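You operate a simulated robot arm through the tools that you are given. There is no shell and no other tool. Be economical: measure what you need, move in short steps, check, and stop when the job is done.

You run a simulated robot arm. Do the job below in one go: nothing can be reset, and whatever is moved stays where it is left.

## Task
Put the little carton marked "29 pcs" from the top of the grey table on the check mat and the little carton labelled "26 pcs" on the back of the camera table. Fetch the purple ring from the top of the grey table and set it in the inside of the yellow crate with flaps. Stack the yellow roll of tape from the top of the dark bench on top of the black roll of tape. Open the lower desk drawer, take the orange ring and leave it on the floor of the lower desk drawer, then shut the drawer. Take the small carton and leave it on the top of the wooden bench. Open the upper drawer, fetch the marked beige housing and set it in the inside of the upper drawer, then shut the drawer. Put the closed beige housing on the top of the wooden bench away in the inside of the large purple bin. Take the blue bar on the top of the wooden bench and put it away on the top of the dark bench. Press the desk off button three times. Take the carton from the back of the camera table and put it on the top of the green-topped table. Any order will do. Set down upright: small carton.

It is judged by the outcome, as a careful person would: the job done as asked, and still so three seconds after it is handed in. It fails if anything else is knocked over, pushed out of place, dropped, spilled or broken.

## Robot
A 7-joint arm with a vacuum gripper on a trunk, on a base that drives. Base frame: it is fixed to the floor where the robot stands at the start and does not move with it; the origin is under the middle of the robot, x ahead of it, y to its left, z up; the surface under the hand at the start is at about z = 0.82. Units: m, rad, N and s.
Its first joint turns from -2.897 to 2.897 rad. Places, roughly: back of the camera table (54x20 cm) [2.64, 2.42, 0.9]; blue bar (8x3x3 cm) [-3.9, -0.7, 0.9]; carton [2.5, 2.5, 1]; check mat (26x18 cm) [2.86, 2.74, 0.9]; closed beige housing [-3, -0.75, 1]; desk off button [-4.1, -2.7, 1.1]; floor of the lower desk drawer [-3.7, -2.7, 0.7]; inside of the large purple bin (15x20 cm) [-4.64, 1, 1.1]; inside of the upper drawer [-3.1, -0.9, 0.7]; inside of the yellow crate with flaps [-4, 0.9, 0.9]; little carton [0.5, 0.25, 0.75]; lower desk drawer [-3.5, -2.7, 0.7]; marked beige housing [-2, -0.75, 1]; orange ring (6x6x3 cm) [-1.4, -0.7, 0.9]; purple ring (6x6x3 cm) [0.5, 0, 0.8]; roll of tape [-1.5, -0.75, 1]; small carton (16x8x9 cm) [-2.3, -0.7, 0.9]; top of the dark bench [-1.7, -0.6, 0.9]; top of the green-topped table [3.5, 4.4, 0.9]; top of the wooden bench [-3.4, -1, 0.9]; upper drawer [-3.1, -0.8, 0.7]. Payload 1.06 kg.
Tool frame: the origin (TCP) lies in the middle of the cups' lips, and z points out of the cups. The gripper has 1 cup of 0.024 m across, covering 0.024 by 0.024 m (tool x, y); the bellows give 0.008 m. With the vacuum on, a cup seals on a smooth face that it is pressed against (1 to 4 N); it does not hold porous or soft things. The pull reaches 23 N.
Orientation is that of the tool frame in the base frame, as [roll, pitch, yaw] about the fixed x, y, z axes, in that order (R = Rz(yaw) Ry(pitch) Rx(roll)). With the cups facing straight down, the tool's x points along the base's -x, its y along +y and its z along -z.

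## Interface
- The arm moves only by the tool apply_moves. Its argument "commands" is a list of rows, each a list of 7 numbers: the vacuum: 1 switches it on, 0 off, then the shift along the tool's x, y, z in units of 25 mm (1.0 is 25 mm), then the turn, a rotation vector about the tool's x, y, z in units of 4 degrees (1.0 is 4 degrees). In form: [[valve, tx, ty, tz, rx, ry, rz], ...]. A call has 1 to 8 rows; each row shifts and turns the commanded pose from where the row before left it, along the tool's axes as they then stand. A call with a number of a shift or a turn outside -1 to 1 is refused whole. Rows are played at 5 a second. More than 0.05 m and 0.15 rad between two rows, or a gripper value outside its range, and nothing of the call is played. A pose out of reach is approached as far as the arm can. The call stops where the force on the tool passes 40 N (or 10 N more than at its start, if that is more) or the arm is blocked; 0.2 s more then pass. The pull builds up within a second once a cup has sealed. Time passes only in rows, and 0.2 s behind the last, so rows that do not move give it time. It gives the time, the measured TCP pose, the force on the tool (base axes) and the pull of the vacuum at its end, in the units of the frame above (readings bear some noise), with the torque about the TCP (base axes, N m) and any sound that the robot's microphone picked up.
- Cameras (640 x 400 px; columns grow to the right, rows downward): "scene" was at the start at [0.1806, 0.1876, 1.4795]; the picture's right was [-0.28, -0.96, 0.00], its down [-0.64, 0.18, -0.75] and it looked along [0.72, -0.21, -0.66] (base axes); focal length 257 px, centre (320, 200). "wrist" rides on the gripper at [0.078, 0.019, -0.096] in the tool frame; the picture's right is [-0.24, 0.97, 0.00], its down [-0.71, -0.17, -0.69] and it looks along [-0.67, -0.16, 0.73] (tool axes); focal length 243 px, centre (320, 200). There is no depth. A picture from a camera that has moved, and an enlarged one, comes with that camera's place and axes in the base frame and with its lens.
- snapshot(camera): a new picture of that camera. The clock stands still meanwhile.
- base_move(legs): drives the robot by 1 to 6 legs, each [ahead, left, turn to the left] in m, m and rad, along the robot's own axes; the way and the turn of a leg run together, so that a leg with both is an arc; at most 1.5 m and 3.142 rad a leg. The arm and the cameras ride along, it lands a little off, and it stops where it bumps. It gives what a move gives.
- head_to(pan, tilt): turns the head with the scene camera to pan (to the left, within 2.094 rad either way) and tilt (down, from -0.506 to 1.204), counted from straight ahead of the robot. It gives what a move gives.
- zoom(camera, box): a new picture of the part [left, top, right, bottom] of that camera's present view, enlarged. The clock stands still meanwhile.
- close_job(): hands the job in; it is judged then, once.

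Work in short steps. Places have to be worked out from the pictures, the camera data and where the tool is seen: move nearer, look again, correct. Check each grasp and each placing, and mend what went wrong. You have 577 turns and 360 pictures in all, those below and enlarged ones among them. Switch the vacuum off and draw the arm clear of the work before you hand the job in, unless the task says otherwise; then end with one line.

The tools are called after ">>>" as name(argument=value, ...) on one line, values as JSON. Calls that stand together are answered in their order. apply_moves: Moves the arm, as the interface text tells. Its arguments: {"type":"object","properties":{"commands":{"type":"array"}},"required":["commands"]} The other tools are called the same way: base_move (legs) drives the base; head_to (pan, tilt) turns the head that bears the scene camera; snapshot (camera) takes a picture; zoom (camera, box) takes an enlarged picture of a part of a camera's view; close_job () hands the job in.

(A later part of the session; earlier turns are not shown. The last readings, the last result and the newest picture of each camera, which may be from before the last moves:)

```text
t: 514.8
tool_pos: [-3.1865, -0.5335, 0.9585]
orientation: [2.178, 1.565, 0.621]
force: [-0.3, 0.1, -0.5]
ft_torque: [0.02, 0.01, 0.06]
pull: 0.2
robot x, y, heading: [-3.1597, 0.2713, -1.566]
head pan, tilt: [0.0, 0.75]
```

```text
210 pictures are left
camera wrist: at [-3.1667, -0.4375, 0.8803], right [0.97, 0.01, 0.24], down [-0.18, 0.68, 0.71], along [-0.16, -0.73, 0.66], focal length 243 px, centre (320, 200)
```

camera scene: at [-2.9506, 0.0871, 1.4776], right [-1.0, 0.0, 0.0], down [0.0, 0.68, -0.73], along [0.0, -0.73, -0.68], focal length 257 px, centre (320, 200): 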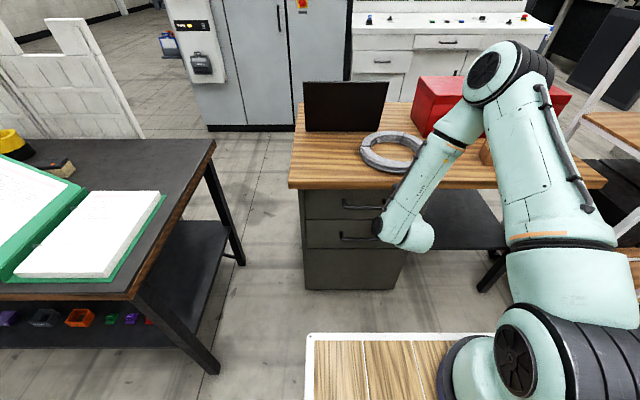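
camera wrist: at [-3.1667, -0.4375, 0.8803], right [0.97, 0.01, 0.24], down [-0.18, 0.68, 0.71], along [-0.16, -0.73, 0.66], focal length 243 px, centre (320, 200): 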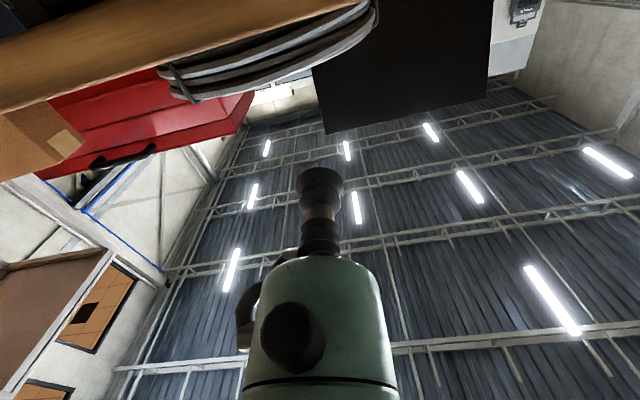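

Continue down.

>>> apply_moves(commands=[[0, 1, 0.2, 0, 0, 0, 0], [0, 1, 0.2, 0, 0, 0, 0], [0, 1, 0.2, 0, 0, 0, 0], [0, 1, 0.2, 0, 0, 0, 0], [0, 1, 0.2, 0, 0, 0, 0]])

>>> snapshot(camera="wrist")

>>> zoom(camera="scene", box=[280, 120, 480, 300])

```text
t: 516.0
tool_pos: [-3.1607, -0.5302, 0.8339]
orientation: [2.208, 1.562, 0.649]
force: [-0.2, 0.3, 0.3]
ft_torque: [-0.01, 0.03, 0.01]
pull: 0.0
robot x, y, heading: [-3.1657, 0.2663, -1.561]
head pan, tilt: [0.0, 0.75]
```

```text
209 pictures are left
camera wrist: at [-3.1412, -0.4352, 0.7552], right [0.97, 0.01, 0.24], down [-0.19, 0.68, 0.71], along [-0.16, -0.73, 0.66], focal length 243 px, centre (320, 200)
```

wrist: 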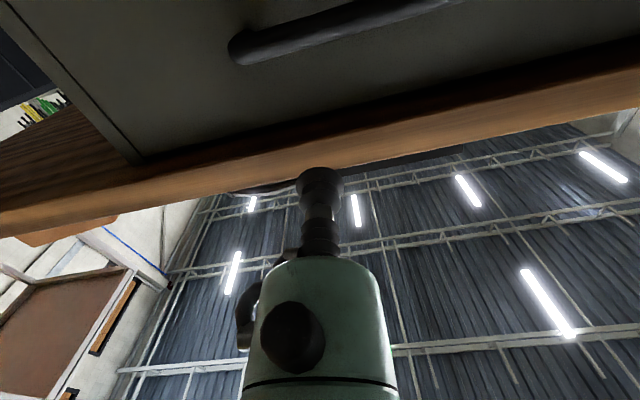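

```text
2.22 times, centred on (380, 210) of scene
camera zoom: at [-2.9505, 0.087, 1.4775], right [-1.0, 0.0, 0.0], down [0.0, 0.68, -0.73], along [0.0, -0.73, -0.68], focal length 572 px, centre (187, 178)
```

zoom: 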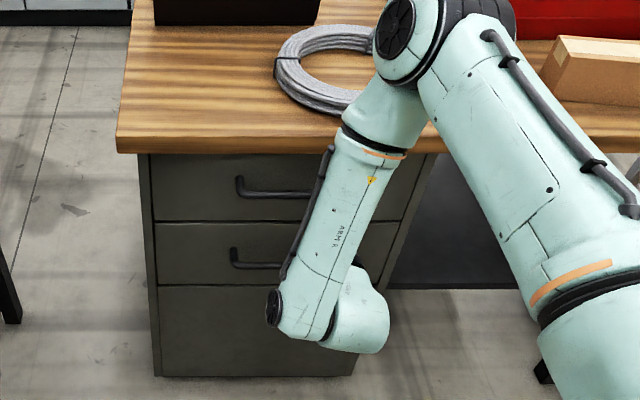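

Handle bar z≈0.778, face y≈−0.66, drawer face z 0.67–0.84. Go down to z≈0.72.

>>> apply_moves(commands=[[0, 0.92, 0.12, 0, 0, 0, 0], [0, 0.92, 0.12, 0, 0, 0, 0], [0, 0.92, 0.12, 0, 0, 0, 0], [0, 0.92, 0.12, 0, 0, 0, 0], [0, 0.92, 0.12, 0, 0, 0, 0]])

>>> snapshot(camera="wrist")

```text
t: 517.2
tool_pos: [-3.1445, -0.5298, 0.7187]
orientation: [2.282, 1.562, 0.724]
force: [0.3, 0.2, 0.5]
ft_torque: [0.01, 0.04, -0.02]
pull: 0.0
robot x, y, heading: [-3.1593, 0.2705, -1.57]
head pan, tilt: [0.0, 0.75]
```

```text
207 pictures are left
camera wrist: at [-3.1246, -0.4352, 0.6398], right [0.97, 0.01, 0.24], down [-0.18, 0.68, 0.71], along [-0.16, -0.73, 0.66], focal length 243 px, centre (320, 200)
```

wrist: 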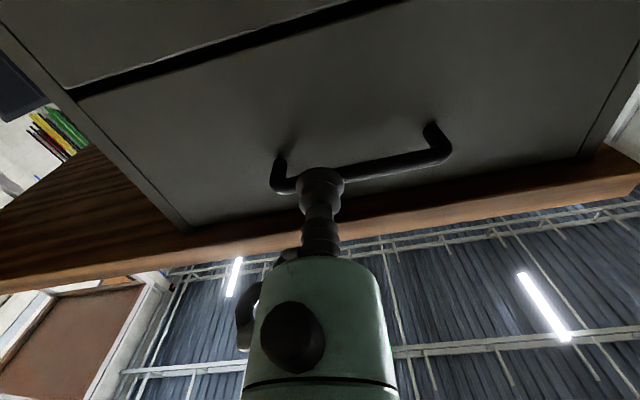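

Good view: the landing point is clear, below the handle. Advance 0.1 m, then small steps with vacuum.

>>> apply_moves(commands=[[0, 0, 0, 1, 0, 0, 0], [0, 0, 0, 1, 0, 0, 0], [0, 0, 0, 1, 0, 0, 0], [0, 0, 0, 0.6, 0, 0, 0]])

>>> snapshot(camera="wrist")

```text
t: 518.2
tool_pos: [-3.1419, -0.6202, 0.7181]
orientation: [2.322, 1.562, 0.767]
force: [0.7, -0.6, 0.5]
ft_torque: [-0.03, 0.0, 0.0]
pull: 0.0
robot x, y, heading: [-3.1638, 0.271, -1.569]
head pan, tilt: [0.0, 0.75]
```

```text
206 pictures are left
camera wrist: at [-3.1228, -0.5263, 0.6397], right [0.97, 0.01, 0.24], down [-0.18, 0.68, 0.71], along [-0.16, -0.73, 0.66], focal length 243 px, centre (320, 200)
```

wrist: 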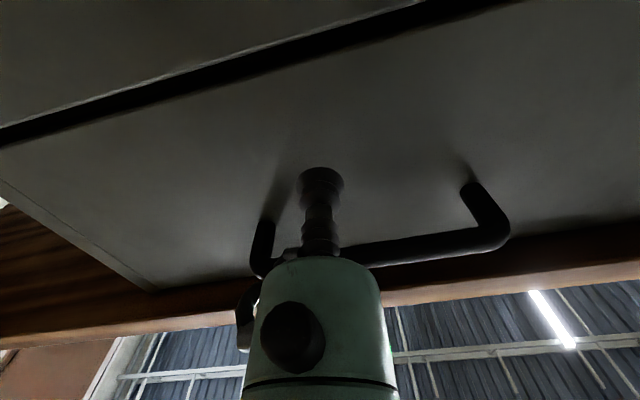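

Near the face. Advance with vacuum in small steps.

>>> apply_moves(commands=[[1, 0, 0, 0.4, 0, 0, 0], [1, 0, 0, 0.2, 0, 0, 0], [1, 0, 0, 0.2, 0, 0, 0], [1, 0, 0, 0, 0, 0, 0]])

```text
t: 519.2
tool_pos: [-3.143, -0.6401, 0.7185]
orientation: [2.261, 1.563, 0.701]
force: [-0.6, 0.3, -0.1]
ft_torque: [-0.01, -0.01, 0.0]
pull: 0.0
robot x, y, heading: [-3.1567, 0.2675, -1.57]
head pan, tilt: [0.0, 0.75]
```

>>> apply_moves(commands=[[1, 0, 0, 0.2, 0, 0, 0], [1, 0, 0, 0.2, 0, 0, 0], [1, 0, 0, 0.2, 0, 0, 0], [1, 0, 0, 0, 0, 0, 0]])

```text
t: 520.2
tool_pos: [-3.1435, -0.6551, 0.7187]
orientation: [2.3, 1.561, 0.743]
force: [0.5, -0.2, 0.4]
ft_torque: [-0.01, 0.0, 0.02]
pull: 0.0
robot x, y, heading: [-3.1608, 0.2691, -1.57]
head pan, tilt: [0.0, 0.75]
```

>>> apply_moves(commands=[[1, 0, 0, 0.2, 0, 0, 0], [1, 0, 0, 0.15, 0, 0, 0], [1, 0, 0, 0.15, 0, 0, 0], [1, 0, 0, 0, 0, 0, 0]])

>>> snapshot(camera="wrist")

```text
t: 521.2
tool_pos: [-3.1437, -0.6681, 0.7185]
orientation: [2.346, 1.562, 0.789]
force: [0.8, 16.5, 2.1]
ft_torque: [0.03, -0.11, -0.09]
pull: 22.9
robot x, y, heading: [-3.1616, 0.2676, -1.575]
head pan, tilt: [0.0, 0.75]
```

```text
205 pictures are left
camera wrist: at [-3.1228, -0.5714, 0.6402], right [0.97, 0.01, 0.24], down [-0.19, 0.68, 0.71], along [-0.16, -0.73, 0.66], focal length 243 px, centre (320, 200)
```

wrist: 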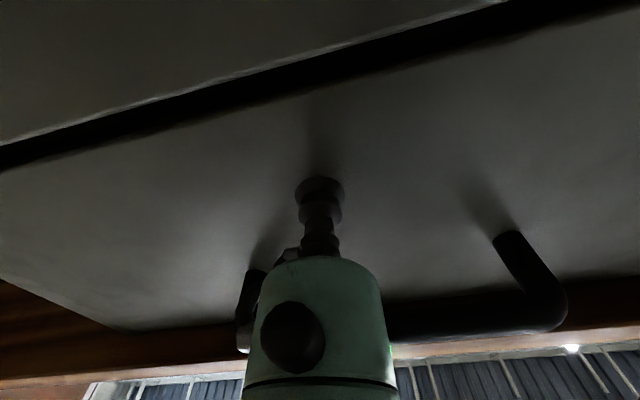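

Sealed on the drawer front. Pull back with the arm gently.

>>> apply_moves(commands=[[1, 0, 0, -0.3, 0, 0, 0], [1, 0, 0, -0.4, 0, 0, 0], [1, 0, 0, -0.4, 0, 0, 0], [1, 0, 0, -0.4, 0, 0, 0], [1, 0, 0, -0.4, 0, 0, 0]])

>>> snapshot(camera="wrist")

```text
t: 522.4
tool_pos: [-3.1434, -0.6204, 0.7196]
orientation: [2.188, 1.563, 0.631]
force: [-3.9, -1.8, 5.4]
ft_torque: [0.03, 0.14, -0.07]
pull: 23.1
robot x, y, heading: [-3.155, 0.2706, -1.568]
head pan, tilt: [0.0, 0.75]
```

```text
204 pictures are left
camera wrist: at [-3.123, -0.5251, 0.6409], right [0.97, 0.01, 0.24], down [-0.18, 0.68, 0.71], along [-0.16, -0.73, 0.66], focal length 243 px, centre (320, 200)
```

wrist: 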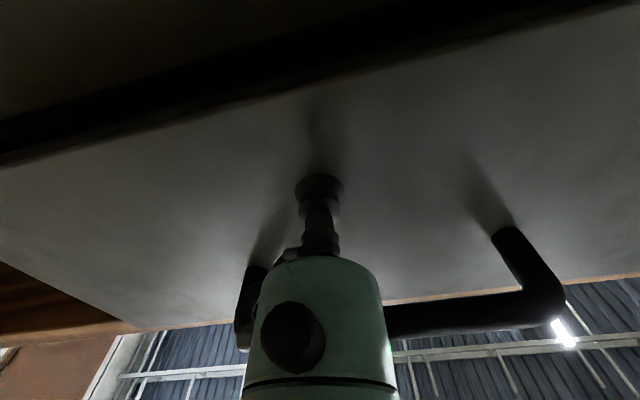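

The drawer moves. Back the base off 0.2 m to open it further.

>>> base_move(legs=[[-0.1, 0, 0]])

>>> base_move(legs=[[-0.1, 0, 0]])

>>> snapshot(camera="scene")

```text
t: 523.5
tool_pos: [-3.143, -0.5202, 0.719]
orientation: [2.229, 1.564, 0.674]
force: [-7.2, -1.1, 6.2]
ft_torque: [0.01, 0.04, -0.01]
pull: 22.6
robot x, y, heading: [-3.1606, 0.3693, -1.572]
head pan, tilt: [0.0, 0.75]
```

```text
t: 524.7
tool_pos: [-3.1461, -0.4172, 0.7197]
orientation: [2.274, 1.563, 0.715]
force: [10.1, 0.1, 1.7]
ft_torque: [0.03, -0.03, -0.08]
pull: 23.1
robot x, y, heading: [-3.1628, 0.4729, -1.574]
head pan, tilt: [0.0, 0.75]
```

```text
203 pictures are left
camera scene: at [-2.9507, 0.29, 1.4775], right [-1.0, 0.0, 0.0], down [0.0, 0.68, -0.73], along [0.0, -0.73, -0.68], focal length 257 px, centre (320, 200)
```

scene: 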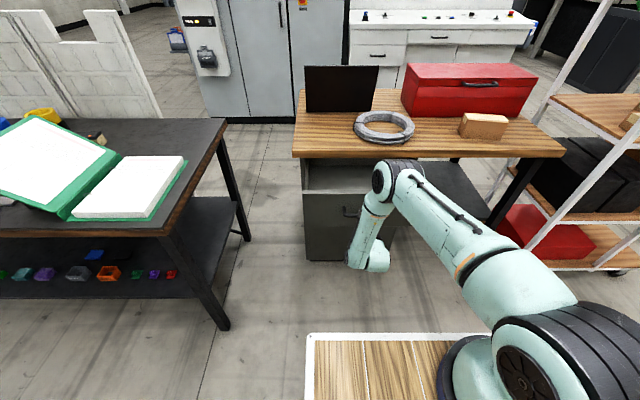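

Open 0.25 m. Open 5 cm more, then release and back off.

>>> base_move(legs=[[-0.06, 0, 0]])

>>> apply_moves(commands=[[0, 0, 0, 0, 0, 0, 0], [0, 0, 0, 0, 0, 0, 0], [0, 0, 0, 0, 0, 0, 0], [0, 0, 0, -0.3, 0, 0, 0], [0, 0, 0, -1, 0, 0, 0]])

>>> base_move(legs=[[-0.12, 0, 0]])

>>> snapshot(camera="scene")

```text
t: 525.7
tool_pos: [-3.1463, -0.3565, 0.7189]
orientation: [2.248, 1.56, 0.686]
force: [0.6, -1.8, 0.2]
ft_torque: [-0.01, 0.0, -0.01]
pull: 23.0
robot x, y, heading: [-3.1651, 0.5359, -1.577]
head pan, tilt: [0.0, 0.75]
```

```text
t: 526.9
tool_pos: [-3.1444, -0.3237, 0.7194]
orientation: [2.228, 1.563, 0.666]
force: [0.3, -0.5, 0.0]
ft_torque: [0.01, 0.02, 0.03]
pull: 0.0
robot x, y, heading: [-3.1605, 0.5331, -1.569]
head pan, tilt: [0.0, 0.75]
```

```text
t: 528.1
tool_pos: [-3.1447, -0.2032, 0.7205]
orientation: [2.242, 1.565, 0.681]
force: [-0.5, 0.1, -0.5]
ft_torque: [-0.02, 0.01, 0.01]
pull: 0.0
robot x, y, heading: [-3.1616, 0.6538, -1.578]
head pan, tilt: [0.0, 0.75]
```

```text
202 pictures are left
camera scene: at [-2.9508, 0.4709, 1.4775], right [-1.0, 0.0, 0.0], down [0.0, 0.68, -0.73], along [0.0, -0.73, -0.68], focal length 257 px, centre (320, 200)
```

scene: 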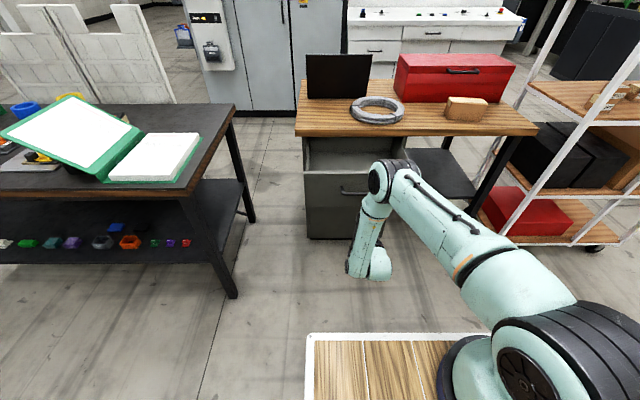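

Open ~0.31 m. Raise the arm and pitch the tool back down to fetch the marked housing.

>>> apply_moves(commands=[[0, -1, 0, 0, 0, 0, 0], [0, -1, 0, 0, 0, 0, 0], [0, -1, 0, 0, 0, 0, 0], [0, -1, 0, 0, 0, 0, 0], [0, -1, 0, 0, 0, 0, 0], [0, -1, 0, 0, 0, 0, 0], [0, -1, 0, 0, 0, 0, 0], [0, -1, 0, 0, 0, 0, 0]])

>>> apply_moves(commands=[[0, -1, 0, 0, 0, 0, 0], [0, -1, 0, 0, 0, 0, 0], [0, -1, 0, 0, 0, 0, 0], [0, -1, 0, 0, 0, 0, 0], [0, -1, 0, 0, 0, 0, 0], [0, -1, 0, 0, 0, 0, 0], [0, -1, 0, 0, 0, 0, 0], [0, -1, 0, 0, 0, 0, 0]])

>>> apply_moves(commands=[[0, 0, 0, 0, 0, 1, 0], [0, 0, 0, 0, 0, 1, 0], [0, 0, 0, 0, 0, 1, 0], [0, 0, 0, 0, 0, 1, 0], [0, 0, 0, 0, 0, 1, 0], [0, 0, 0, 0, 0, 1, 0], [0, 0, 0, 0, 0, 1, 0], [0, 0, 0, 0, 0, 1, 0]])

>>> apply_moves(commands=[[0, 0, 0, 0, 0, 1, 0], [0, 0, 0, 0, 0, 1, 0], [0, 0, 0, 0, 0, 1, 0], [0, 0, 0, 0, 0, 1, 0], [0, 0, 0, 0, 0, 1, 0], [0, 0, 0, 0, 0, 1, 0], [0, 0, 0, 0, 0, 1, 0], [0, 0, 0, 0, 0, 1, 0]])

>>> apply_moves(commands=[[0, 0, 0, 0, 0, 1, 0], [0, 0, 0, 0, 0, 1, 0], [0, 0, 0, 0, 0, 1, 0], [0, 0, 0, 0, 0, 1, 0], [0, 0, 0, 0, 0, 1, 0], [0, 0, 0, 0, 0, 1, 0], [0, 0, 0, 0, 0, 0.4, 0]])

>>> snapshot(camera="scene")

```text
t: 529.9
tool_pos: [-3.1468, -0.2037, 0.9196]
orientation: [2.251, 1.562, 0.692]
force: [1.0, 0.4, -0.2]
ft_torque: [-0.03, 0.02, -0.01]
pull: 0.1
robot x, y, heading: [-3.1581, 0.6543, -1.579]
head pan, tilt: [0.0, 0.75]
```

```text
t: 531.7
tool_pos: [-3.1488, -0.2073, 1.1208]
orientation: [2.254, 1.562, 0.695]
force: [0.8, 0.3, 0.2]
ft_torque: [-0.05, -0.02, 0.01]
pull: 0.0
robot x, y, heading: [-3.1605, 0.6519, -1.571]
head pan, tilt: [0.0, 0.75]
```

```text
t: 533.5
tool_pos: [-3.1481, -0.205, 1.1199]
orientation: [3.129, 1.004, 1.572]
force: [0.0, 0.9, -1.0]
ft_torque: [-0.01, -0.04, -0.03]
pull: 0.2
robot x, y, heading: [-3.159, 0.6551, -1.577]
head pan, tilt: [0.0, 0.75]
```

```text
t: 535.3
tool_pos: [-3.1477, -0.2044, 1.1197]
orientation: [3.132, 0.448, 1.577]
force: [-1.5, 0.9, 0.1]
ft_torque: [-0.02, -0.01, 0.03]
pull: 0.1
robot x, y, heading: [-3.1595, 0.6481, -1.57]
head pan, tilt: [0.0, 0.75]
```

```text
t: 536.9
tool_pos: [-3.1459, -0.2034, 1.1203]
orientation: [3.134, 0.003, 1.58]
force: [-0.5, 0.5, -0.3]
ft_torque: [0.02, -0.01, -0.03]
pull: 0.1
robot x, y, heading: [-3.1585, 0.6528, -1.575]
head pan, tilt: [0.0, 0.75]
```

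```text
201 pictures are left
camera scene: at [-2.9507, 0.471, 1.4775], right [-1.0, 0.0, 0.0], down [0.0, 0.68, -0.73], along [0.0, -0.73, -0.68], focal length 257 px, centre (320, 200)
```

scene: 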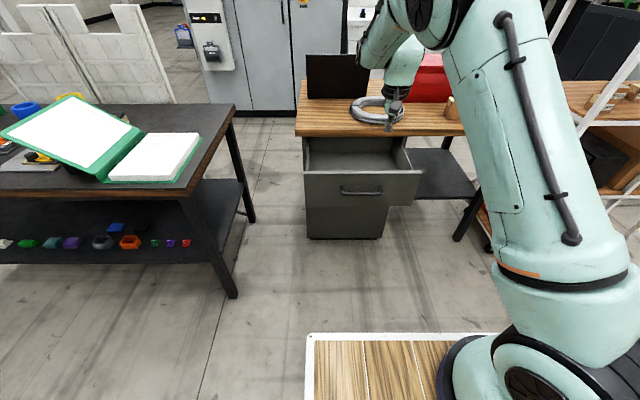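

Drawer open and empty. Raise the tool, drive to the dark bench in front of the marked housing.

>>> apply_moves(commands=[[0, 0, 0, -1, 0, 0, 0], [0, 0, 0, -1, 0, 0, 0], [0, 0, 0, -1, 0, 0, 0], [0, 0, 0, -1, 0, 0, 0], [0, 0, 0, -1, 0, 0, 0], [0, 0, 0, -1, 0, 0, 0], [0, 0, 0, -1, 0, 0, 0], [0, 0, 0, -1, 0, 0, 0]])

>>> base_move(legs=[[0, 1.17, 0], [0.46, 0, 0]])

>>> snapshot(camera="scene")

>>> snapshot(camera="wrist")

```text
t: 538.7
tool_pos: [-3.149, -0.2043, 1.3197]
orientation: [3.135, 0.001, 1.582]
force: [0.5, -0.4, -1.0]
ft_torque: [0.03, -0.02, -0.03]
pull: 0.1
robot x, y, heading: [-3.1622, 0.6528, -1.578]
head pan, tilt: [0.0, 0.75]
```

```text
t: 547.0
tool_pos: [-2.0055, -0.682, 1.3191]
orientation: [3.133, 0.001, 1.565]
force: [0.4, -0.4, 0.2]
ft_torque: [0.02, 0.0, 0.04]
pull: 0.1
robot x, y, heading: [-1.999, 0.1781, -1.593]
head pan, tilt: [0.0, 0.75]
```

```text
200 pictures are left
camera scene: at [-1.7951, -0.0099, 1.4775], right [-1.0, 0.02, 0.0], down [0.01, 0.68, -0.73], along [-0.01, -0.73, -0.68], focal length 257 px, centre (320, 200)
```

scene: 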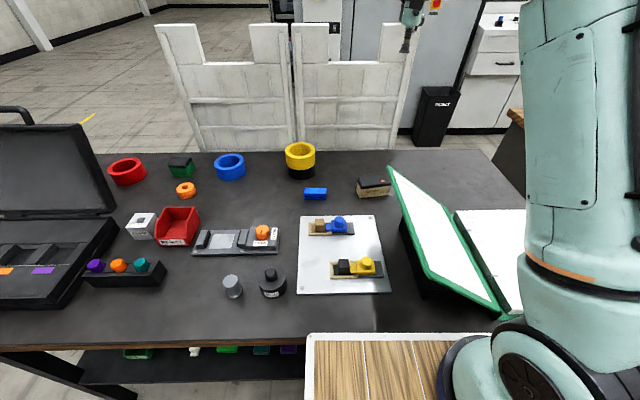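

```text
199 pictures are left
camera wrist: at [-1.9846, -0.6045, 1.4145], right [0.97, -0.24, 0.01], down [-0.18, -0.71, 0.69], along [-0.16, -0.67, -0.73], focal length 243 px, centre (320, 200)
```

wrist: 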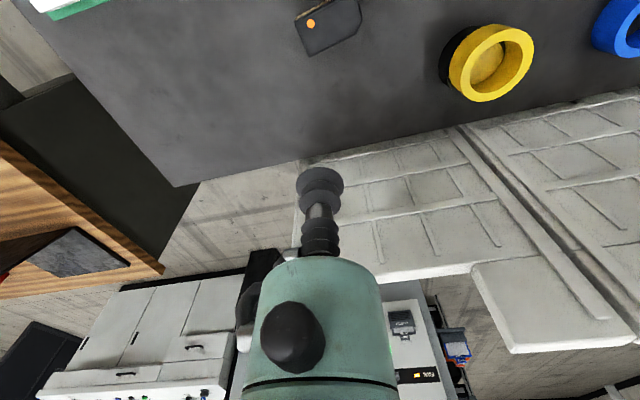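

Housing top ≈(−1.979,−0.67,0.94). Move above and descend.

>>> apply_moves(commands=[[0, 0.48, 1, 1, 0, 0, 0], [0, 0, 0, 1, 0, 0, 0], [0, 0, 0, 1, 0, 0, 0], [0, 0, 0, 1, 0, 0, 0], [0, 0, 0, 1, 0, 0, 0], [0, 0, 0, 1, 0, 0, 0], [0, 0, 0, 1, 0, 0, 0], [0, 0, 0, 1, 0, 0, 0]])

>>> apply_moves(commands=[[0, 0, 0, 1, 0, 0, 0], [0, 0, 0, 1, 0, 0, 0], [0, 0, 0, 1, 0, 0, 0]])

>>> snapshot(camera="wrist")

>>> zoom(camera="scene", box=[330, 100, 470, 220])

```text
t: 548.8
tool_pos: [-1.9793, -0.6716, 1.1202]
orientation: [3.134, 0.004, 1.563]
force: [0.3, -0.4, 0.7]
ft_torque: [0.0, -0.02, 0.0]
pull: 0.0
robot x, y, heading: [-2.0042, 0.1802, -1.587]
head pan, tilt: [0.0, 0.75]
```

```text
t: 549.6
tool_pos: [-1.9776, -0.6699, 1.0437]
orientation: [3.134, 0.004, 1.562]
force: [0.9, 0.3, -0.8]
ft_torque: [-0.05, 0.0, 0.01]
pull: 0.0
robot x, y, heading: [-2.0029, 0.1772, -1.593]
head pan, tilt: [0.0, 0.75]
```

```text
198 pictures are left
camera wrist: at [-1.9573, -0.5929, 1.1391], right [0.97, -0.24, 0.01], down [-0.18, -0.7, 0.69], along [-0.16, -0.67, -0.73], focal length 243 px, centre (320, 200)
```

wrist: 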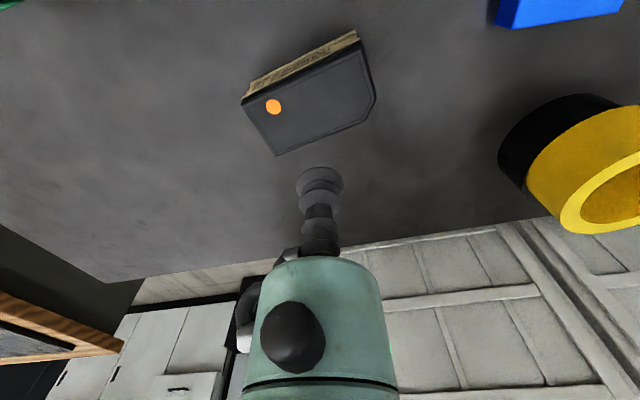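

```text
3.33 times, centred on (400, 160) of scene
camera zoom: at [-1.7951, -0.0097, 1.4775], right [-1.0, 0.02, 0.0], down [0.01, 0.68, -0.73], along [-0.01, -0.73, -0.68], focal length 858 px, centre (53, 333)
```

zoom: 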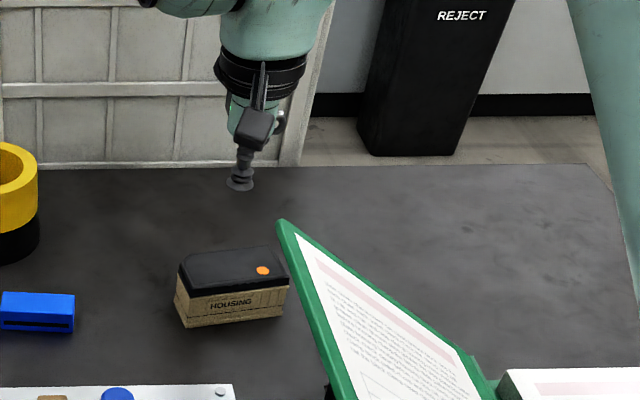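

Aligned over the lid's middle. Descend with vacuum.

>>> apply_moves(commands=[[1, -0.1, 0, 1, 0, 0, 0], [1, 0, 0, 1, 0, 0, 0], [1, 0, 0, 0.7, 0, 0, 0], [1, 0, 0, 0.3, 0, 0, 0], [1, 0, 0, 0.3, 0, 0, 0]])

```text
t: 550.8
tool_pos: [-1.9779, -0.673, 0.9616]
orientation: [3.134, 0.001, 1.562]
force: [-0.4, -0.4, 0.0]
ft_torque: [0.0, -0.02, 0.0]
pull: 0.0
robot x, y, heading: [-2.0015, 0.176, -1.592]
head pan, tilt: [0.0, 0.75]
```

>>> apply_moves(commands=[[1, 0, 0, 0.2, 0, 0, 0], [1, 0, 0, 0.2, 0, 0, 0], [1, 0, 0, 0, 0, 0, 0]])

```text
t: 551.6
tool_pos: [-1.9784, -0.6742, 0.9525]
orientation: [3.134, 0.003, 1.564]
force: [0.4, -1.6, 2.5]
ft_torque: [0.0, 0.07, 0.03]
pull: 22.9
robot x, y, heading: [-2.001, 0.1769, -1.592]
head pan, tilt: [0.0, 0.75]
```

Sealed. Lift and check.

>>> apply_moves(commands=[[1, 0, 0, -0.3, 0, 0, 0], [1, 0, 0, -0.7, 0, 0, 0], [1, 0, 0, -1, 0, 0, 0], [1, 0, 0, -1, 0, 0, 0], [1, 0, 0, -1, 0, 0, 0], [1, 0, 0, -1, 0, 0, 0], [1, 0, 0, -1, 0, 0, 0], [1, 0, 0, -1, 0, 0, 0]])

>>> snapshot(camera="wrist")

>>> snapshot(camera="scene")

```text
t: 553.4
tool_pos: [-1.9771, -0.6722, 1.1272]
orientation: [3.136, 0.001, 1.563]
force: [0.3, -0.7, -1.9]
ft_torque: [-0.01, 0.0, 0.02]
pull: 22.6
robot x, y, heading: [-2.0026, 0.1766, -1.592]
head pan, tilt: [0.0, 0.75]
```

```text
196 pictures are left
camera wrist: at [-1.9575, -0.5957, 1.2222], right [0.97, -0.24, 0.01], down [-0.18, -0.71, 0.69], along [-0.16, -0.67, -0.73], focal length 243 px, centre (320, 200)
```

wrist: 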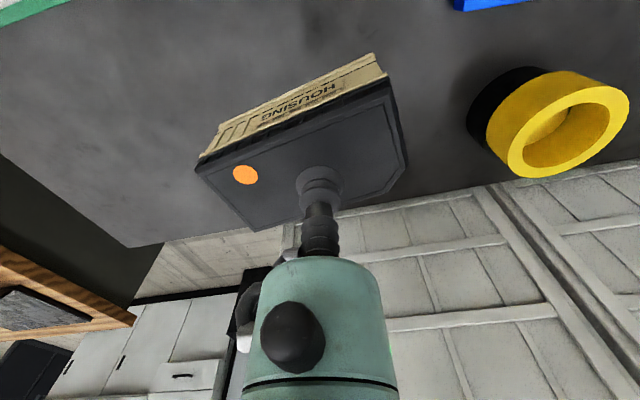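

```text
195 pictures are left
camera scene: at [-1.795, -0.0102, 1.4775], right [-1.0, 0.02, 0.0], down [0.01, 0.68, -0.73], along [-0.01, -0.73, -0.68], focal length 257 px, centre (320, 200)
```

scene: 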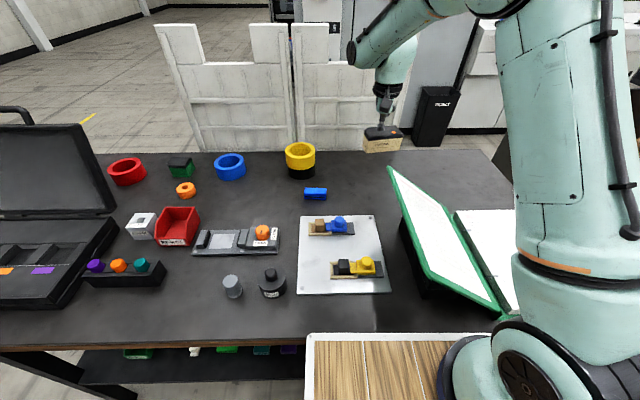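

Whole housing held. Raise and retract, then drive back to the open drawer.

>>> apply_moves(commands=[[1, 0, 0, -1, 0, 0, 0], [1, 0, 0, -1, 0, 0, 0], [1, 0.8, 0, -1, 0, 0, 0], [1, 0.8, 0, -1, 0, 0, 0], [1, 0.8, 0, -1, 0, 0, 0], [1, 0.8, 0, -1, 0, 0, 0], [1, 0.8, 0, -0.5, 0, 0, 0]])

>>> base_move(legs=[[-0.4, 0, 0.02], [0, -1.15, 0], [0.32, 0, 0]])

>>> snapshot(camera="scene")

>>> snapshot(camera="wrist")

```text
t: 555.0
tool_pos: [-1.9792, -0.5715, 1.2888]
orientation: [3.137, 0.002, 1.565]
force: [0.1, -0.8, -2.3]
ft_torque: [0.02, -0.02, 0.02]
pull: 22.9
robot x, y, heading: [-2.0004, 0.1749, -1.589]
head pan, tilt: [0.0, 0.75]
```

```text
t: 564.7
tool_pos: [-3.1152, -0.4956, 1.2893]
orientation: [3.134, 0.002, 1.58]
force: [0.3, 0.4, -1.4]
ft_torque: [0.01, 0.02, 0.02]
pull: 23.3
robot x, y, heading: [-3.1468, 0.2521, -1.57]
head pan, tilt: [0.0, 0.75]
```

```text
194 pictures are left
camera scene: at [-2.9399, 0.0703, 1.4775], right [-1.0, 0.0, 0.0], down [0.0, 0.68, -0.73], along [0.0, -0.73, -0.68], focal length 257 px, centre (320, 200)
```

scene: 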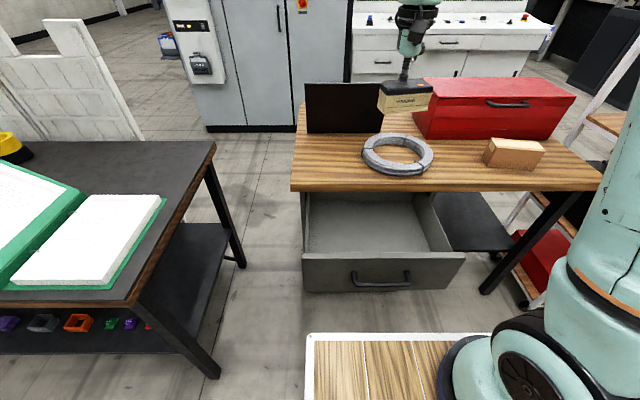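

```text
193 pictures are left
camera wrist: at [-3.0947, -0.417, 1.384], right [0.97, -0.23, 0.01], down [-0.17, -0.71, 0.69], along [-0.15, -0.67, -0.73], focal length 243 px, centre (320, 200)
```

wrist: 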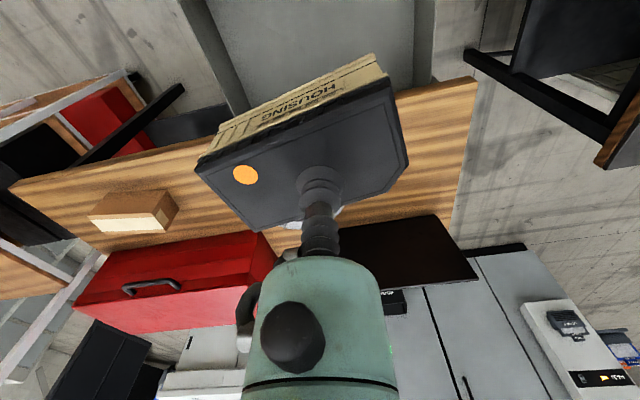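

Drawer cavity accessible y −0.60…−0.40. Align to (−3.13,−0.515) and lower to z≈0.94.

>>> apply_moves(commands=[[1, -0.8, -0.6, 0, 0, 0, 0], [1, 0, 0, 1, 0, 0, 0], [1, 0, 0, 1, 0, 0, 0], [1, 0, 0, 1, 0, 0, 0], [1, 0, 0, 1, 0, 0, 0], [1, 0, 0, 1, 0, 0, 0], [1, 0, 0, 1, 0, 0, 0], [1, 0, 0, 1, 0, 0, 0]])

>>> apply_moves(commands=[[1, 0, 0, 1, 0, 0, 0], [1, 0, 0, 1, 0, 0, 0], [1, 0, 0, 1, 0, 0, 0], [1, 0, 0, 1, 0, 0, 0], [1, 0, 0, 1, 0, 0, 0], [1, 0, 0, 1, 0, 0, 0], [1, 0, 0, 1, 0, 0, 0]])

>>> snapshot(camera="scene")

>>> snapshot(camera="wrist")

```text
t: 566.5
tool_pos: [-3.1289, -0.5153, 1.1134]
orientation: [3.133, 0.003, 1.582]
force: [-0.4, 1.1, -2.2]
ft_torque: [-0.02, 0.0, 0.01]
pull: 22.5
robot x, y, heading: [-3.1469, 0.2498, -1.575]
head pan, tilt: [0.0, 0.75]
```

```text
t: 568.1
tool_pos: [-3.1263, -0.5147, 0.9378]
orientation: [3.135, 0.002, 1.581]
force: [-0.3, -0.2, -1.9]
ft_torque: [0.01, -0.01, 0.02]
pull: 22.7
robot x, y, heading: [-3.1494, 0.2536, -1.571]
head pan, tilt: [0.0, 0.75]
```

```text
192 pictures are left
camera scene: at [-2.9399, 0.0706, 1.4776], right [-1.0, 0.0, 0.0], down [0.0, 0.68, -0.73], along [0.0, -0.73, -0.68], focal length 257 px, centre (320, 200)
```

scene: 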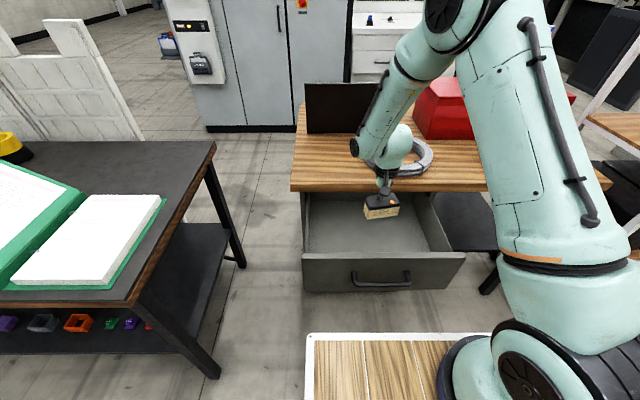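

```text
191 pictures are left
camera wrist: at [-3.1074, -0.4373, 1.0332], right [0.97, -0.22, 0.01], down [-0.17, -0.71, 0.69], along [-0.15, -0.67, -0.73], focal length 243 px, centre (320, 200)
```

wrist: 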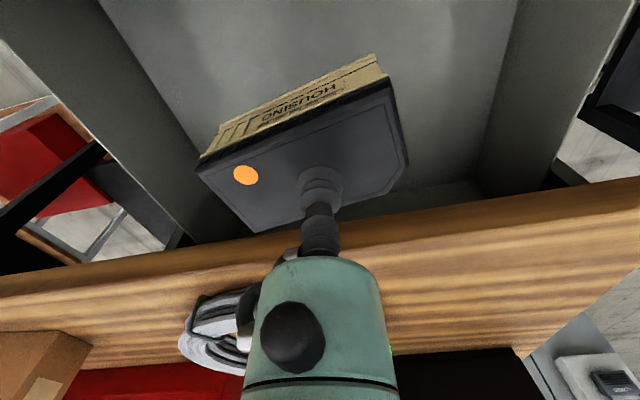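

Wrist body will come near the bench edge; shift 1 cm toward the robot, then lower further stepwise.

>>> apply_moves(commands=[[1, 0.4, 0, 1, 0, 0, 0], [1, 0, 0, 1, 0, 0, 0], [1, 0, 0, 1, 0, 0, 0], [1, 0, 0, 1, 0, 0, 0]])

>>> zoom(camera="scene", box=[280, 110, 480, 290])

>>> snapshot(camera="wrist")

```text
t: 569.1
tool_pos: [-3.1271, -0.5043, 0.8377]
orientation: [3.134, 0.002, 1.582]
force: [1.0, 0.1, -0.4]
ft_torque: [0.0, -0.01, -0.03]
pull: 23.0
robot x, y, heading: [-3.1515, 0.2555, -1.571]
head pan, tilt: [0.0, 0.75]
```

```text
2.22 times, centred on (380, 200) of scene
camera zoom: at [-2.9399, 0.0705, 1.4776], right [-1.0, 0.0, 0.0], down [0.0, 0.68, -0.73], along [0.0, -0.73, -0.68], focal length 572 px, centre (187, 200)
```

zoom: 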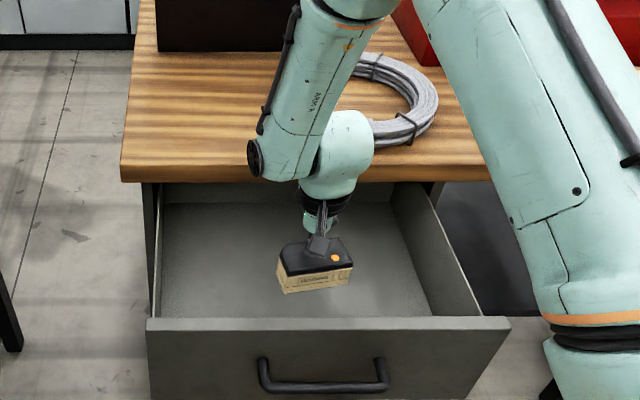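

```text
189 pictures are left
camera wrist: at [-3.1074, -0.4277, 0.9321], right [0.97, -0.23, 0.01], down [-0.17, -0.71, 0.69], along [-0.15, -0.67, -0.73], focal length 243 px, centre (320, 200)
```

wrist: 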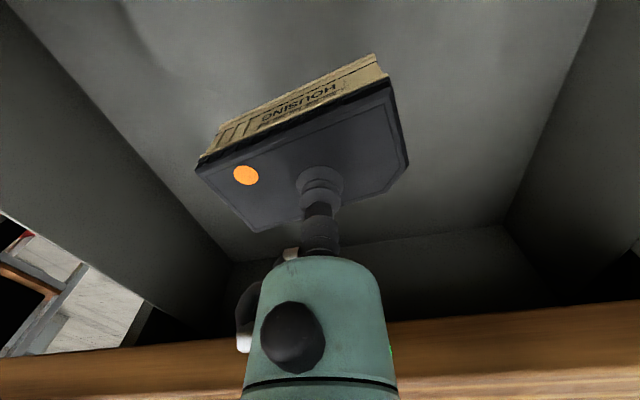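

Clear so far. Lower to contact.

>>> apply_moves(commands=[[1, 0, 0, 1, 0, 0, 0], [1, 0, 0, 1, 0, 0, 0], [1, 0, 0, 0.6, 0, 0, 0], [1, 0, 0, 0.3, 0, 0, 0], [1, 0, 0, 0.2, 0, 0, 0]])

>>> snapshot(camera="scene")

```text
t: 570.3
tool_pos: [-3.1265, -0.5063, 0.762]
orientation: [3.136, 0.002, 1.581]
force: [-0.5, 0.1, -1.8]
ft_torque: [-0.02, -0.03, 0.0]
pull: 22.5
robot x, y, heading: [-3.1494, 0.2519, -1.576]
head pan, tilt: [0.0, 0.75]
```

```text
188 pictures are left
camera scene: at [-2.9398, 0.0703, 1.4775], right [-1.0, 0.0, 0.0], down [0.0, 0.68, -0.73], along [0.0, -0.73, -0.68], focal length 257 px, centre (320, 200)
```

scene: 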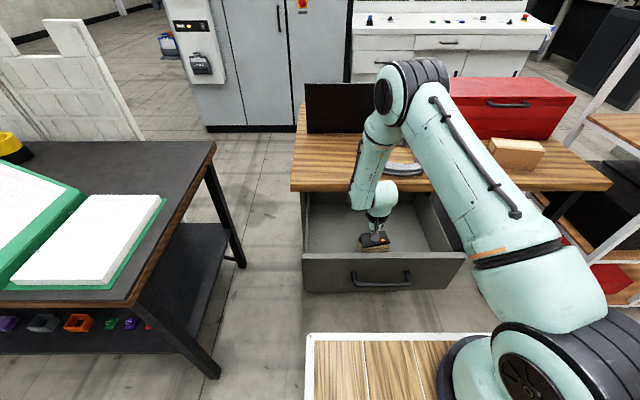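

>>> apply_moves(commands=[[1, 0, 0, 0.2, 0, 0, 0], [1, 0, 0, 0.2, 0, 0, 0], [1, 0, 0, 0.15, 0, 0, 0]])

```text
t: 571.1
tool_pos: [-3.1252, -0.5058, 0.7487]
orientation: [3.134, 0.002, 1.581]
force: [0.4, 0.7, -1.9]
ft_torque: [-0.01, 0.01, -0.01]
pull: 23.2
robot x, y, heading: [-3.152, 0.2509, -1.57]
head pan, tilt: [0.0, 0.75]
```

>>> apply_moves(commands=[[1, 0, 0, 0.2, 0, 0, 0], [1, 0, 0, 0.15, 0, 0, 0], [1, 0, 0, 0.15, 0, 0, 0]])

```text
t: 571.9
tool_pos: [-3.1267, -0.506, 0.7356]
orientation: [3.133, 0.003, 1.583]
force: [2.5, 0.4, 14.1]
ft_torque: [0.06, 0.05, -0.02]
pull: 22.8
robot x, y, heading: [-3.1518, 0.2576, -1.573]
head pan, tilt: [0.0, 0.75]
```

Contact. Release and lift well clear.

>>> apply_moves(commands=[[0, 0, 0, -0.1, 0, 0, 0], [0, 0, 0, 0, 0, 0, 0], [0, 0, 0, 0, 0, 0, 0], [0, 0, 0, -0.3, 0, 0, 0], [0, 0, 0, -1, 0, 0, 0], [0, 0, 0, -1, 0, 0, 0], [0, 0, 0, -1, 0, 0, 0], [0, 0, 0, -1, 0, 0, 0]])

>>> apply_moves(commands=[[0, 0, 0, -1, 0, 0, 0], [0, 0, 0, -1, 0, 0, 0], [0, 0, 0, -1, 0, 0, 0], [0, 0, 0, -1, 0, 0, 0], [0, 0, 0, -1, 0, 0, 0], [0, 0, 0, -1, 0, 0, 0], [0, 0, 0, -1, 0, 0, 0], [0, 0, 0, -1, 0, 0, 0]])

>>> snapshot(camera="wrist")

```text
t: 573.7
tool_pos: [-3.126, -0.5059, 0.8459]
orientation: [3.136, 0.001, 1.58]
force: [-1.1, -0.7, -0.4]
ft_torque: [-0.03, -0.01, 0.0]
pull: 0.1
robot x, y, heading: [-3.1505, 0.2522, -1.573]
head pan, tilt: [0.0, 0.75]
```

```text
t: 575.5
tool_pos: [-3.1272, -0.5056, 1.0459]
orientation: [3.136, 0.002, 1.582]
force: [0.8, -0.2, -1.2]
ft_torque: [-0.01, 0.03, -0.04]
pull: 0.0
robot x, y, heading: [-3.147, 0.2519, -1.572]
head pan, tilt: [0.0, 0.75]
```

```text
187 pictures are left
camera wrist: at [-3.1084, -0.4278, 1.1409], right [0.97, -0.23, 0.01], down [-0.17, -0.71, 0.69], along [-0.15, -0.67, -0.73], focal length 243 px, centre (320, 200)
```

wrist: 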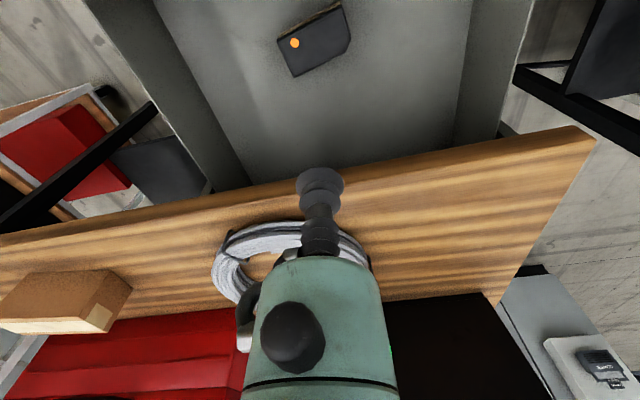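

Housing rests in the drawer. To close: back off 0.42 m, extend and pitch the tool horizontal, then push the front.

>>> base_move(legs=[[-0.42, 0, 0]])

>>> apply_moves(commands=[[0, -1, 0, 0, 0, 0, 0], [0, -1, 0, 0, 0, 0, 0], [0, -1, 0, 0, 0, 0, 0], [0, 0, 0, 0, 0, -1, 0], [0, 0, 0, 0, 0, -1, 0], [0, 0, 0, 0, 0, -1, 0], [0, 0, 0, 0, 0, -1, 0], [0, 0, 0, 0, 0, -1, 0]])

>>> apply_moves(commands=[[0, 0, 0, 0, 0, -1, 0], [0, 0, 0, 0, 0, -1, 0], [0, 0, 0, 0, 0, -1, 0], [0, 0, 0, 0, 0, -1, 0], [0, 0, 0, 0, 0, -1, 0], [0, 0, 0, 0, 0, -1, 0], [0, 0, 0, 0, 0, -1, 0], [0, 0, 0, 0, 0, -1, 0]])

>>> apply_moves(commands=[[0, 0, 0, 0, 0, -1, 0], [0, 0, 0, 0, 0, -1, 0], [0, 0, 0, 0, 0, -1, 0], [0, 0, 0, 0, 0, -1, 0], [0, 0, 0, 0, 0, -1, 0], [0, 0, 0, 0, 0, -1, 0], [0, 0, 0, 0, 0, -1, 0], [0, 0, 0, 0, 0, -1, 0]])

>>> apply_moves(commands=[[0, 0, 0, 0, 0, -1, 0], [0, 0, 0, 0, 0, -0.5, 0]])

```text
t: 578.2
tool_pos: [-3.1282, -0.0752, 1.0464]
orientation: [3.134, 0.001, 1.58]
force: [-0.1, -0.9, 0.0]
ft_torque: [0.03, 0.01, 0.0]
pull: 0.0
robot x, y, heading: [-3.147, 0.6823, -1.577]
head pan, tilt: [0.0, 0.75]
```

```text
t: 580.0
tool_pos: [-3.1252, -0.1515, 1.0465]
orientation: [3.132, 0.351, 1.58]
force: [0.5, -0.1, 0.3]
ft_torque: [-0.03, -0.03, 0.02]
pull: 0.1
robot x, y, heading: [-3.1495, 0.6825, -1.572]
head pan, tilt: [0.0, 0.75]
```

```text
t: 581.8
tool_pos: [-3.1274, -0.1508, 1.0462]
orientation: [3.13, 0.911, 1.573]
force: [0.3, -0.9, -0.2]
ft_torque: [-0.04, -0.01, -0.02]
pull: 0.0
robot x, y, heading: [-3.1495, 0.6852, -1.574]
head pan, tilt: [0.0, 0.75]
```

```text
t: 583.6
tool_pos: [-3.1267, -0.1507, 1.0463]
orientation: [3.077, 1.469, 1.517]
force: [0.2, 0.3, 0.6]
ft_torque: [-0.02, 0.0, 0.01]
pull: 0.0
robot x, y, heading: [-3.1449, 0.681, -1.579]
head pan, tilt: [0.0, 0.75]
```

```text
t: 584.2
tool_pos: [-3.1261, -0.1495, 1.047]
orientation: [1.168, 1.563, -0.395]
force: [-1.2, -0.6, -0.4]
ft_torque: [-0.02, -0.02, 0.01]
pull: 0.1
robot x, y, heading: [-3.1497, 0.6846, -1.574]
head pan, tilt: [0.0, 0.75]
```

Lower to z≈0.72 in front of the drawer.

>>> apply_moves(commands=[[0, 1, 0, 0, 0, 0, 0], [0, 1, 0, 0, 0, 0, 0], [0, 1, 0, 0, 0, 0, 0], [0, 1, 0, 0, 0, 0, 0], [0, 1, 0, 0, 0, 0, 0], [0, 1, 0, 0, 0, 0, 0], [0, 1, 0, 0, 0, 0, 0]])

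>>> apply_moves(commands=[[0, 1, 0, 0, 0, 0, 0], [0, 1, 0, 0, 0, 0, 0], [0, 1, 0, 0, 0, 0, 0], [0, 1, 0, 0, 0, 0, 0], [0, 1, 0, 0, 0, 0, 0], [0, 1, 0, 0, 0, 0, 0]])

>>> snapshot(camera="wrist")

```text
t: 585.8
tool_pos: [-3.1242, -0.1513, 0.8711]
orientation: [1.186, 1.563, -0.374]
force: [-1.2, -0.6, -0.9]
ft_torque: [-0.01, 0.0, 0.01]
pull: 0.1
robot x, y, heading: [-3.15, 0.684, -1.577]
head pan, tilt: [0.0, 0.75]
```

```text
t: 587.2
tool_pos: [-3.1235, -0.1515, 0.721]
orientation: [1.192, 1.565, -0.368]
force: [-0.4, 0.1, 0.0]
ft_torque: [-0.05, 0.02, 0.01]
pull: 0.0
robot x, y, heading: [-3.1459, 0.6815, -1.577]
head pan, tilt: [0.0, 0.75]
```

```text
186 pictures are left
camera wrist: at [-3.103, -0.0565, 0.642], right [0.97, 0.01, 0.24], down [-0.18, 0.69, 0.71], along [-0.16, -0.73, 0.67], focal length 243 px, centre (320, 200)
```

wrist: 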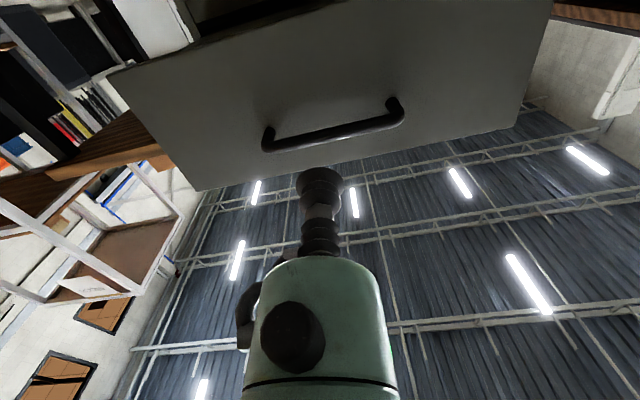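

Drive ahead to push the drawer in, leaving the last centimetres to the arm.

>>> base_move(legs=[[0.2, 0, 0]])

>>> base_move(legs=[[0.15, 0, 0]])

>>> base_move(legs=[[0.11, 0, 0]])

>>> snapshot(camera="scene")

```text
t: 588.8
tool_pos: [-3.1258, -0.3529, 0.7219]
orientation: [1.243, 1.564, -0.318]
force: [0.3, -0.1, -0.2]
ft_torque: [0.02, -0.04, -0.02]
pull: 0.1
robot x, y, heading: [-3.1462, 0.4836, -1.574]
head pan, tilt: [0.0, 0.75]
```

```text
t: 590.1
tool_pos: [-3.1271, -0.5065, 0.7211]
orientation: [1.206, 1.562, -0.358]
force: [-0.5, 0.3, -0.4]
ft_torque: [0.0, 0.01, 0.02]
pull: 0.1
robot x, y, heading: [-3.1517, 0.3281, -1.576]
head pan, tilt: [0.0, 0.75]
```

```text
t: 591.3
tool_pos: [-3.1263, -0.6171, 0.7211]
orientation: [1.182, 1.564, -0.379]
force: [0.2, 0.6, -0.3]
ft_torque: [0.04, 0.01, -0.03]
pull: 0.1
robot x, y, heading: [-3.1512, 0.2161, -1.573]
head pan, tilt: [0.0, 0.75]
```

```text
185 pictures are left
camera scene: at [-2.9408, 0.0349, 1.4775], right [-1.0, 0.0, 0.0], down [0.0, 0.68, -0.73], along [0.0, -0.73, -0.68], focal length 257 px, centre (320, 200)
```

scene: 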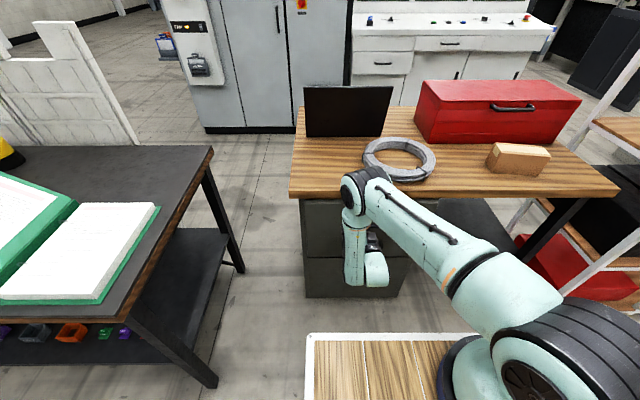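

Now finish with the arm in small steps until it's firmly shut (TCP y≈−0.667).

>>> apply_moves(commands=[[0, 0, 0, 0.6, 0, 0, 0], [0, 0, 0, 0.6, 0, 0, 0], [0, 0, 0, 0.4, 0, 0, 0], [0, 0, 0, 0.2, 0, 0, 0], [0, 0, 0, 0.2, 0, 0, 0]])

```text
t: 592.5
tool_pos: [-3.1245, -0.6669, 0.7211]
orientation: [1.158, 1.563, -0.404]
force: [-0.2, 4.9, 2.2]
ft_torque: [0.06, 0.03, -0.03]
pull: 0.1
robot x, y, heading: [-3.1505, 0.2203, -1.574]
head pan, tilt: [0.0, 0.75]
```

>>> apply_moves(commands=[[0, 0, 0, 0.12, 0, 0, 0], [0, 0, 0, 0.08, 0, 0, 0], [0, 0, 0, 0, 0, 0, 0]])

>>> snapshot(camera="wrist")

```text
t: 593.2
tool_pos: [-3.1257, -0.6677, 0.7202]
orientation: [1.894, 1.565, 0.331]
force: [1.3, 15.4, 4.1]
ft_torque: [0.13, 0.02, -0.04]
pull: 0.2
robot x, y, heading: [-3.1542, 0.2167, -1.575]
head pan, tilt: [0.0, 0.75]
stopped in row 3: the force on the tool passed its limit at 41 N (the readings are from after the stop); the commanded pose is now the measured one
```

```text
184 pictures are left
camera wrist: at [-3.1051, -0.5729, 0.6408], right [0.97, 0.01, 0.24], down [-0.18, 0.68, 0.71], along [-0.16, -0.73, 0.66], focal length 243 px, centre (320, 200)
```

wrist: 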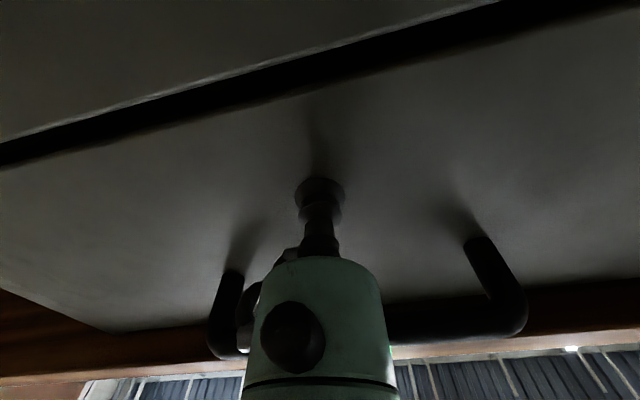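

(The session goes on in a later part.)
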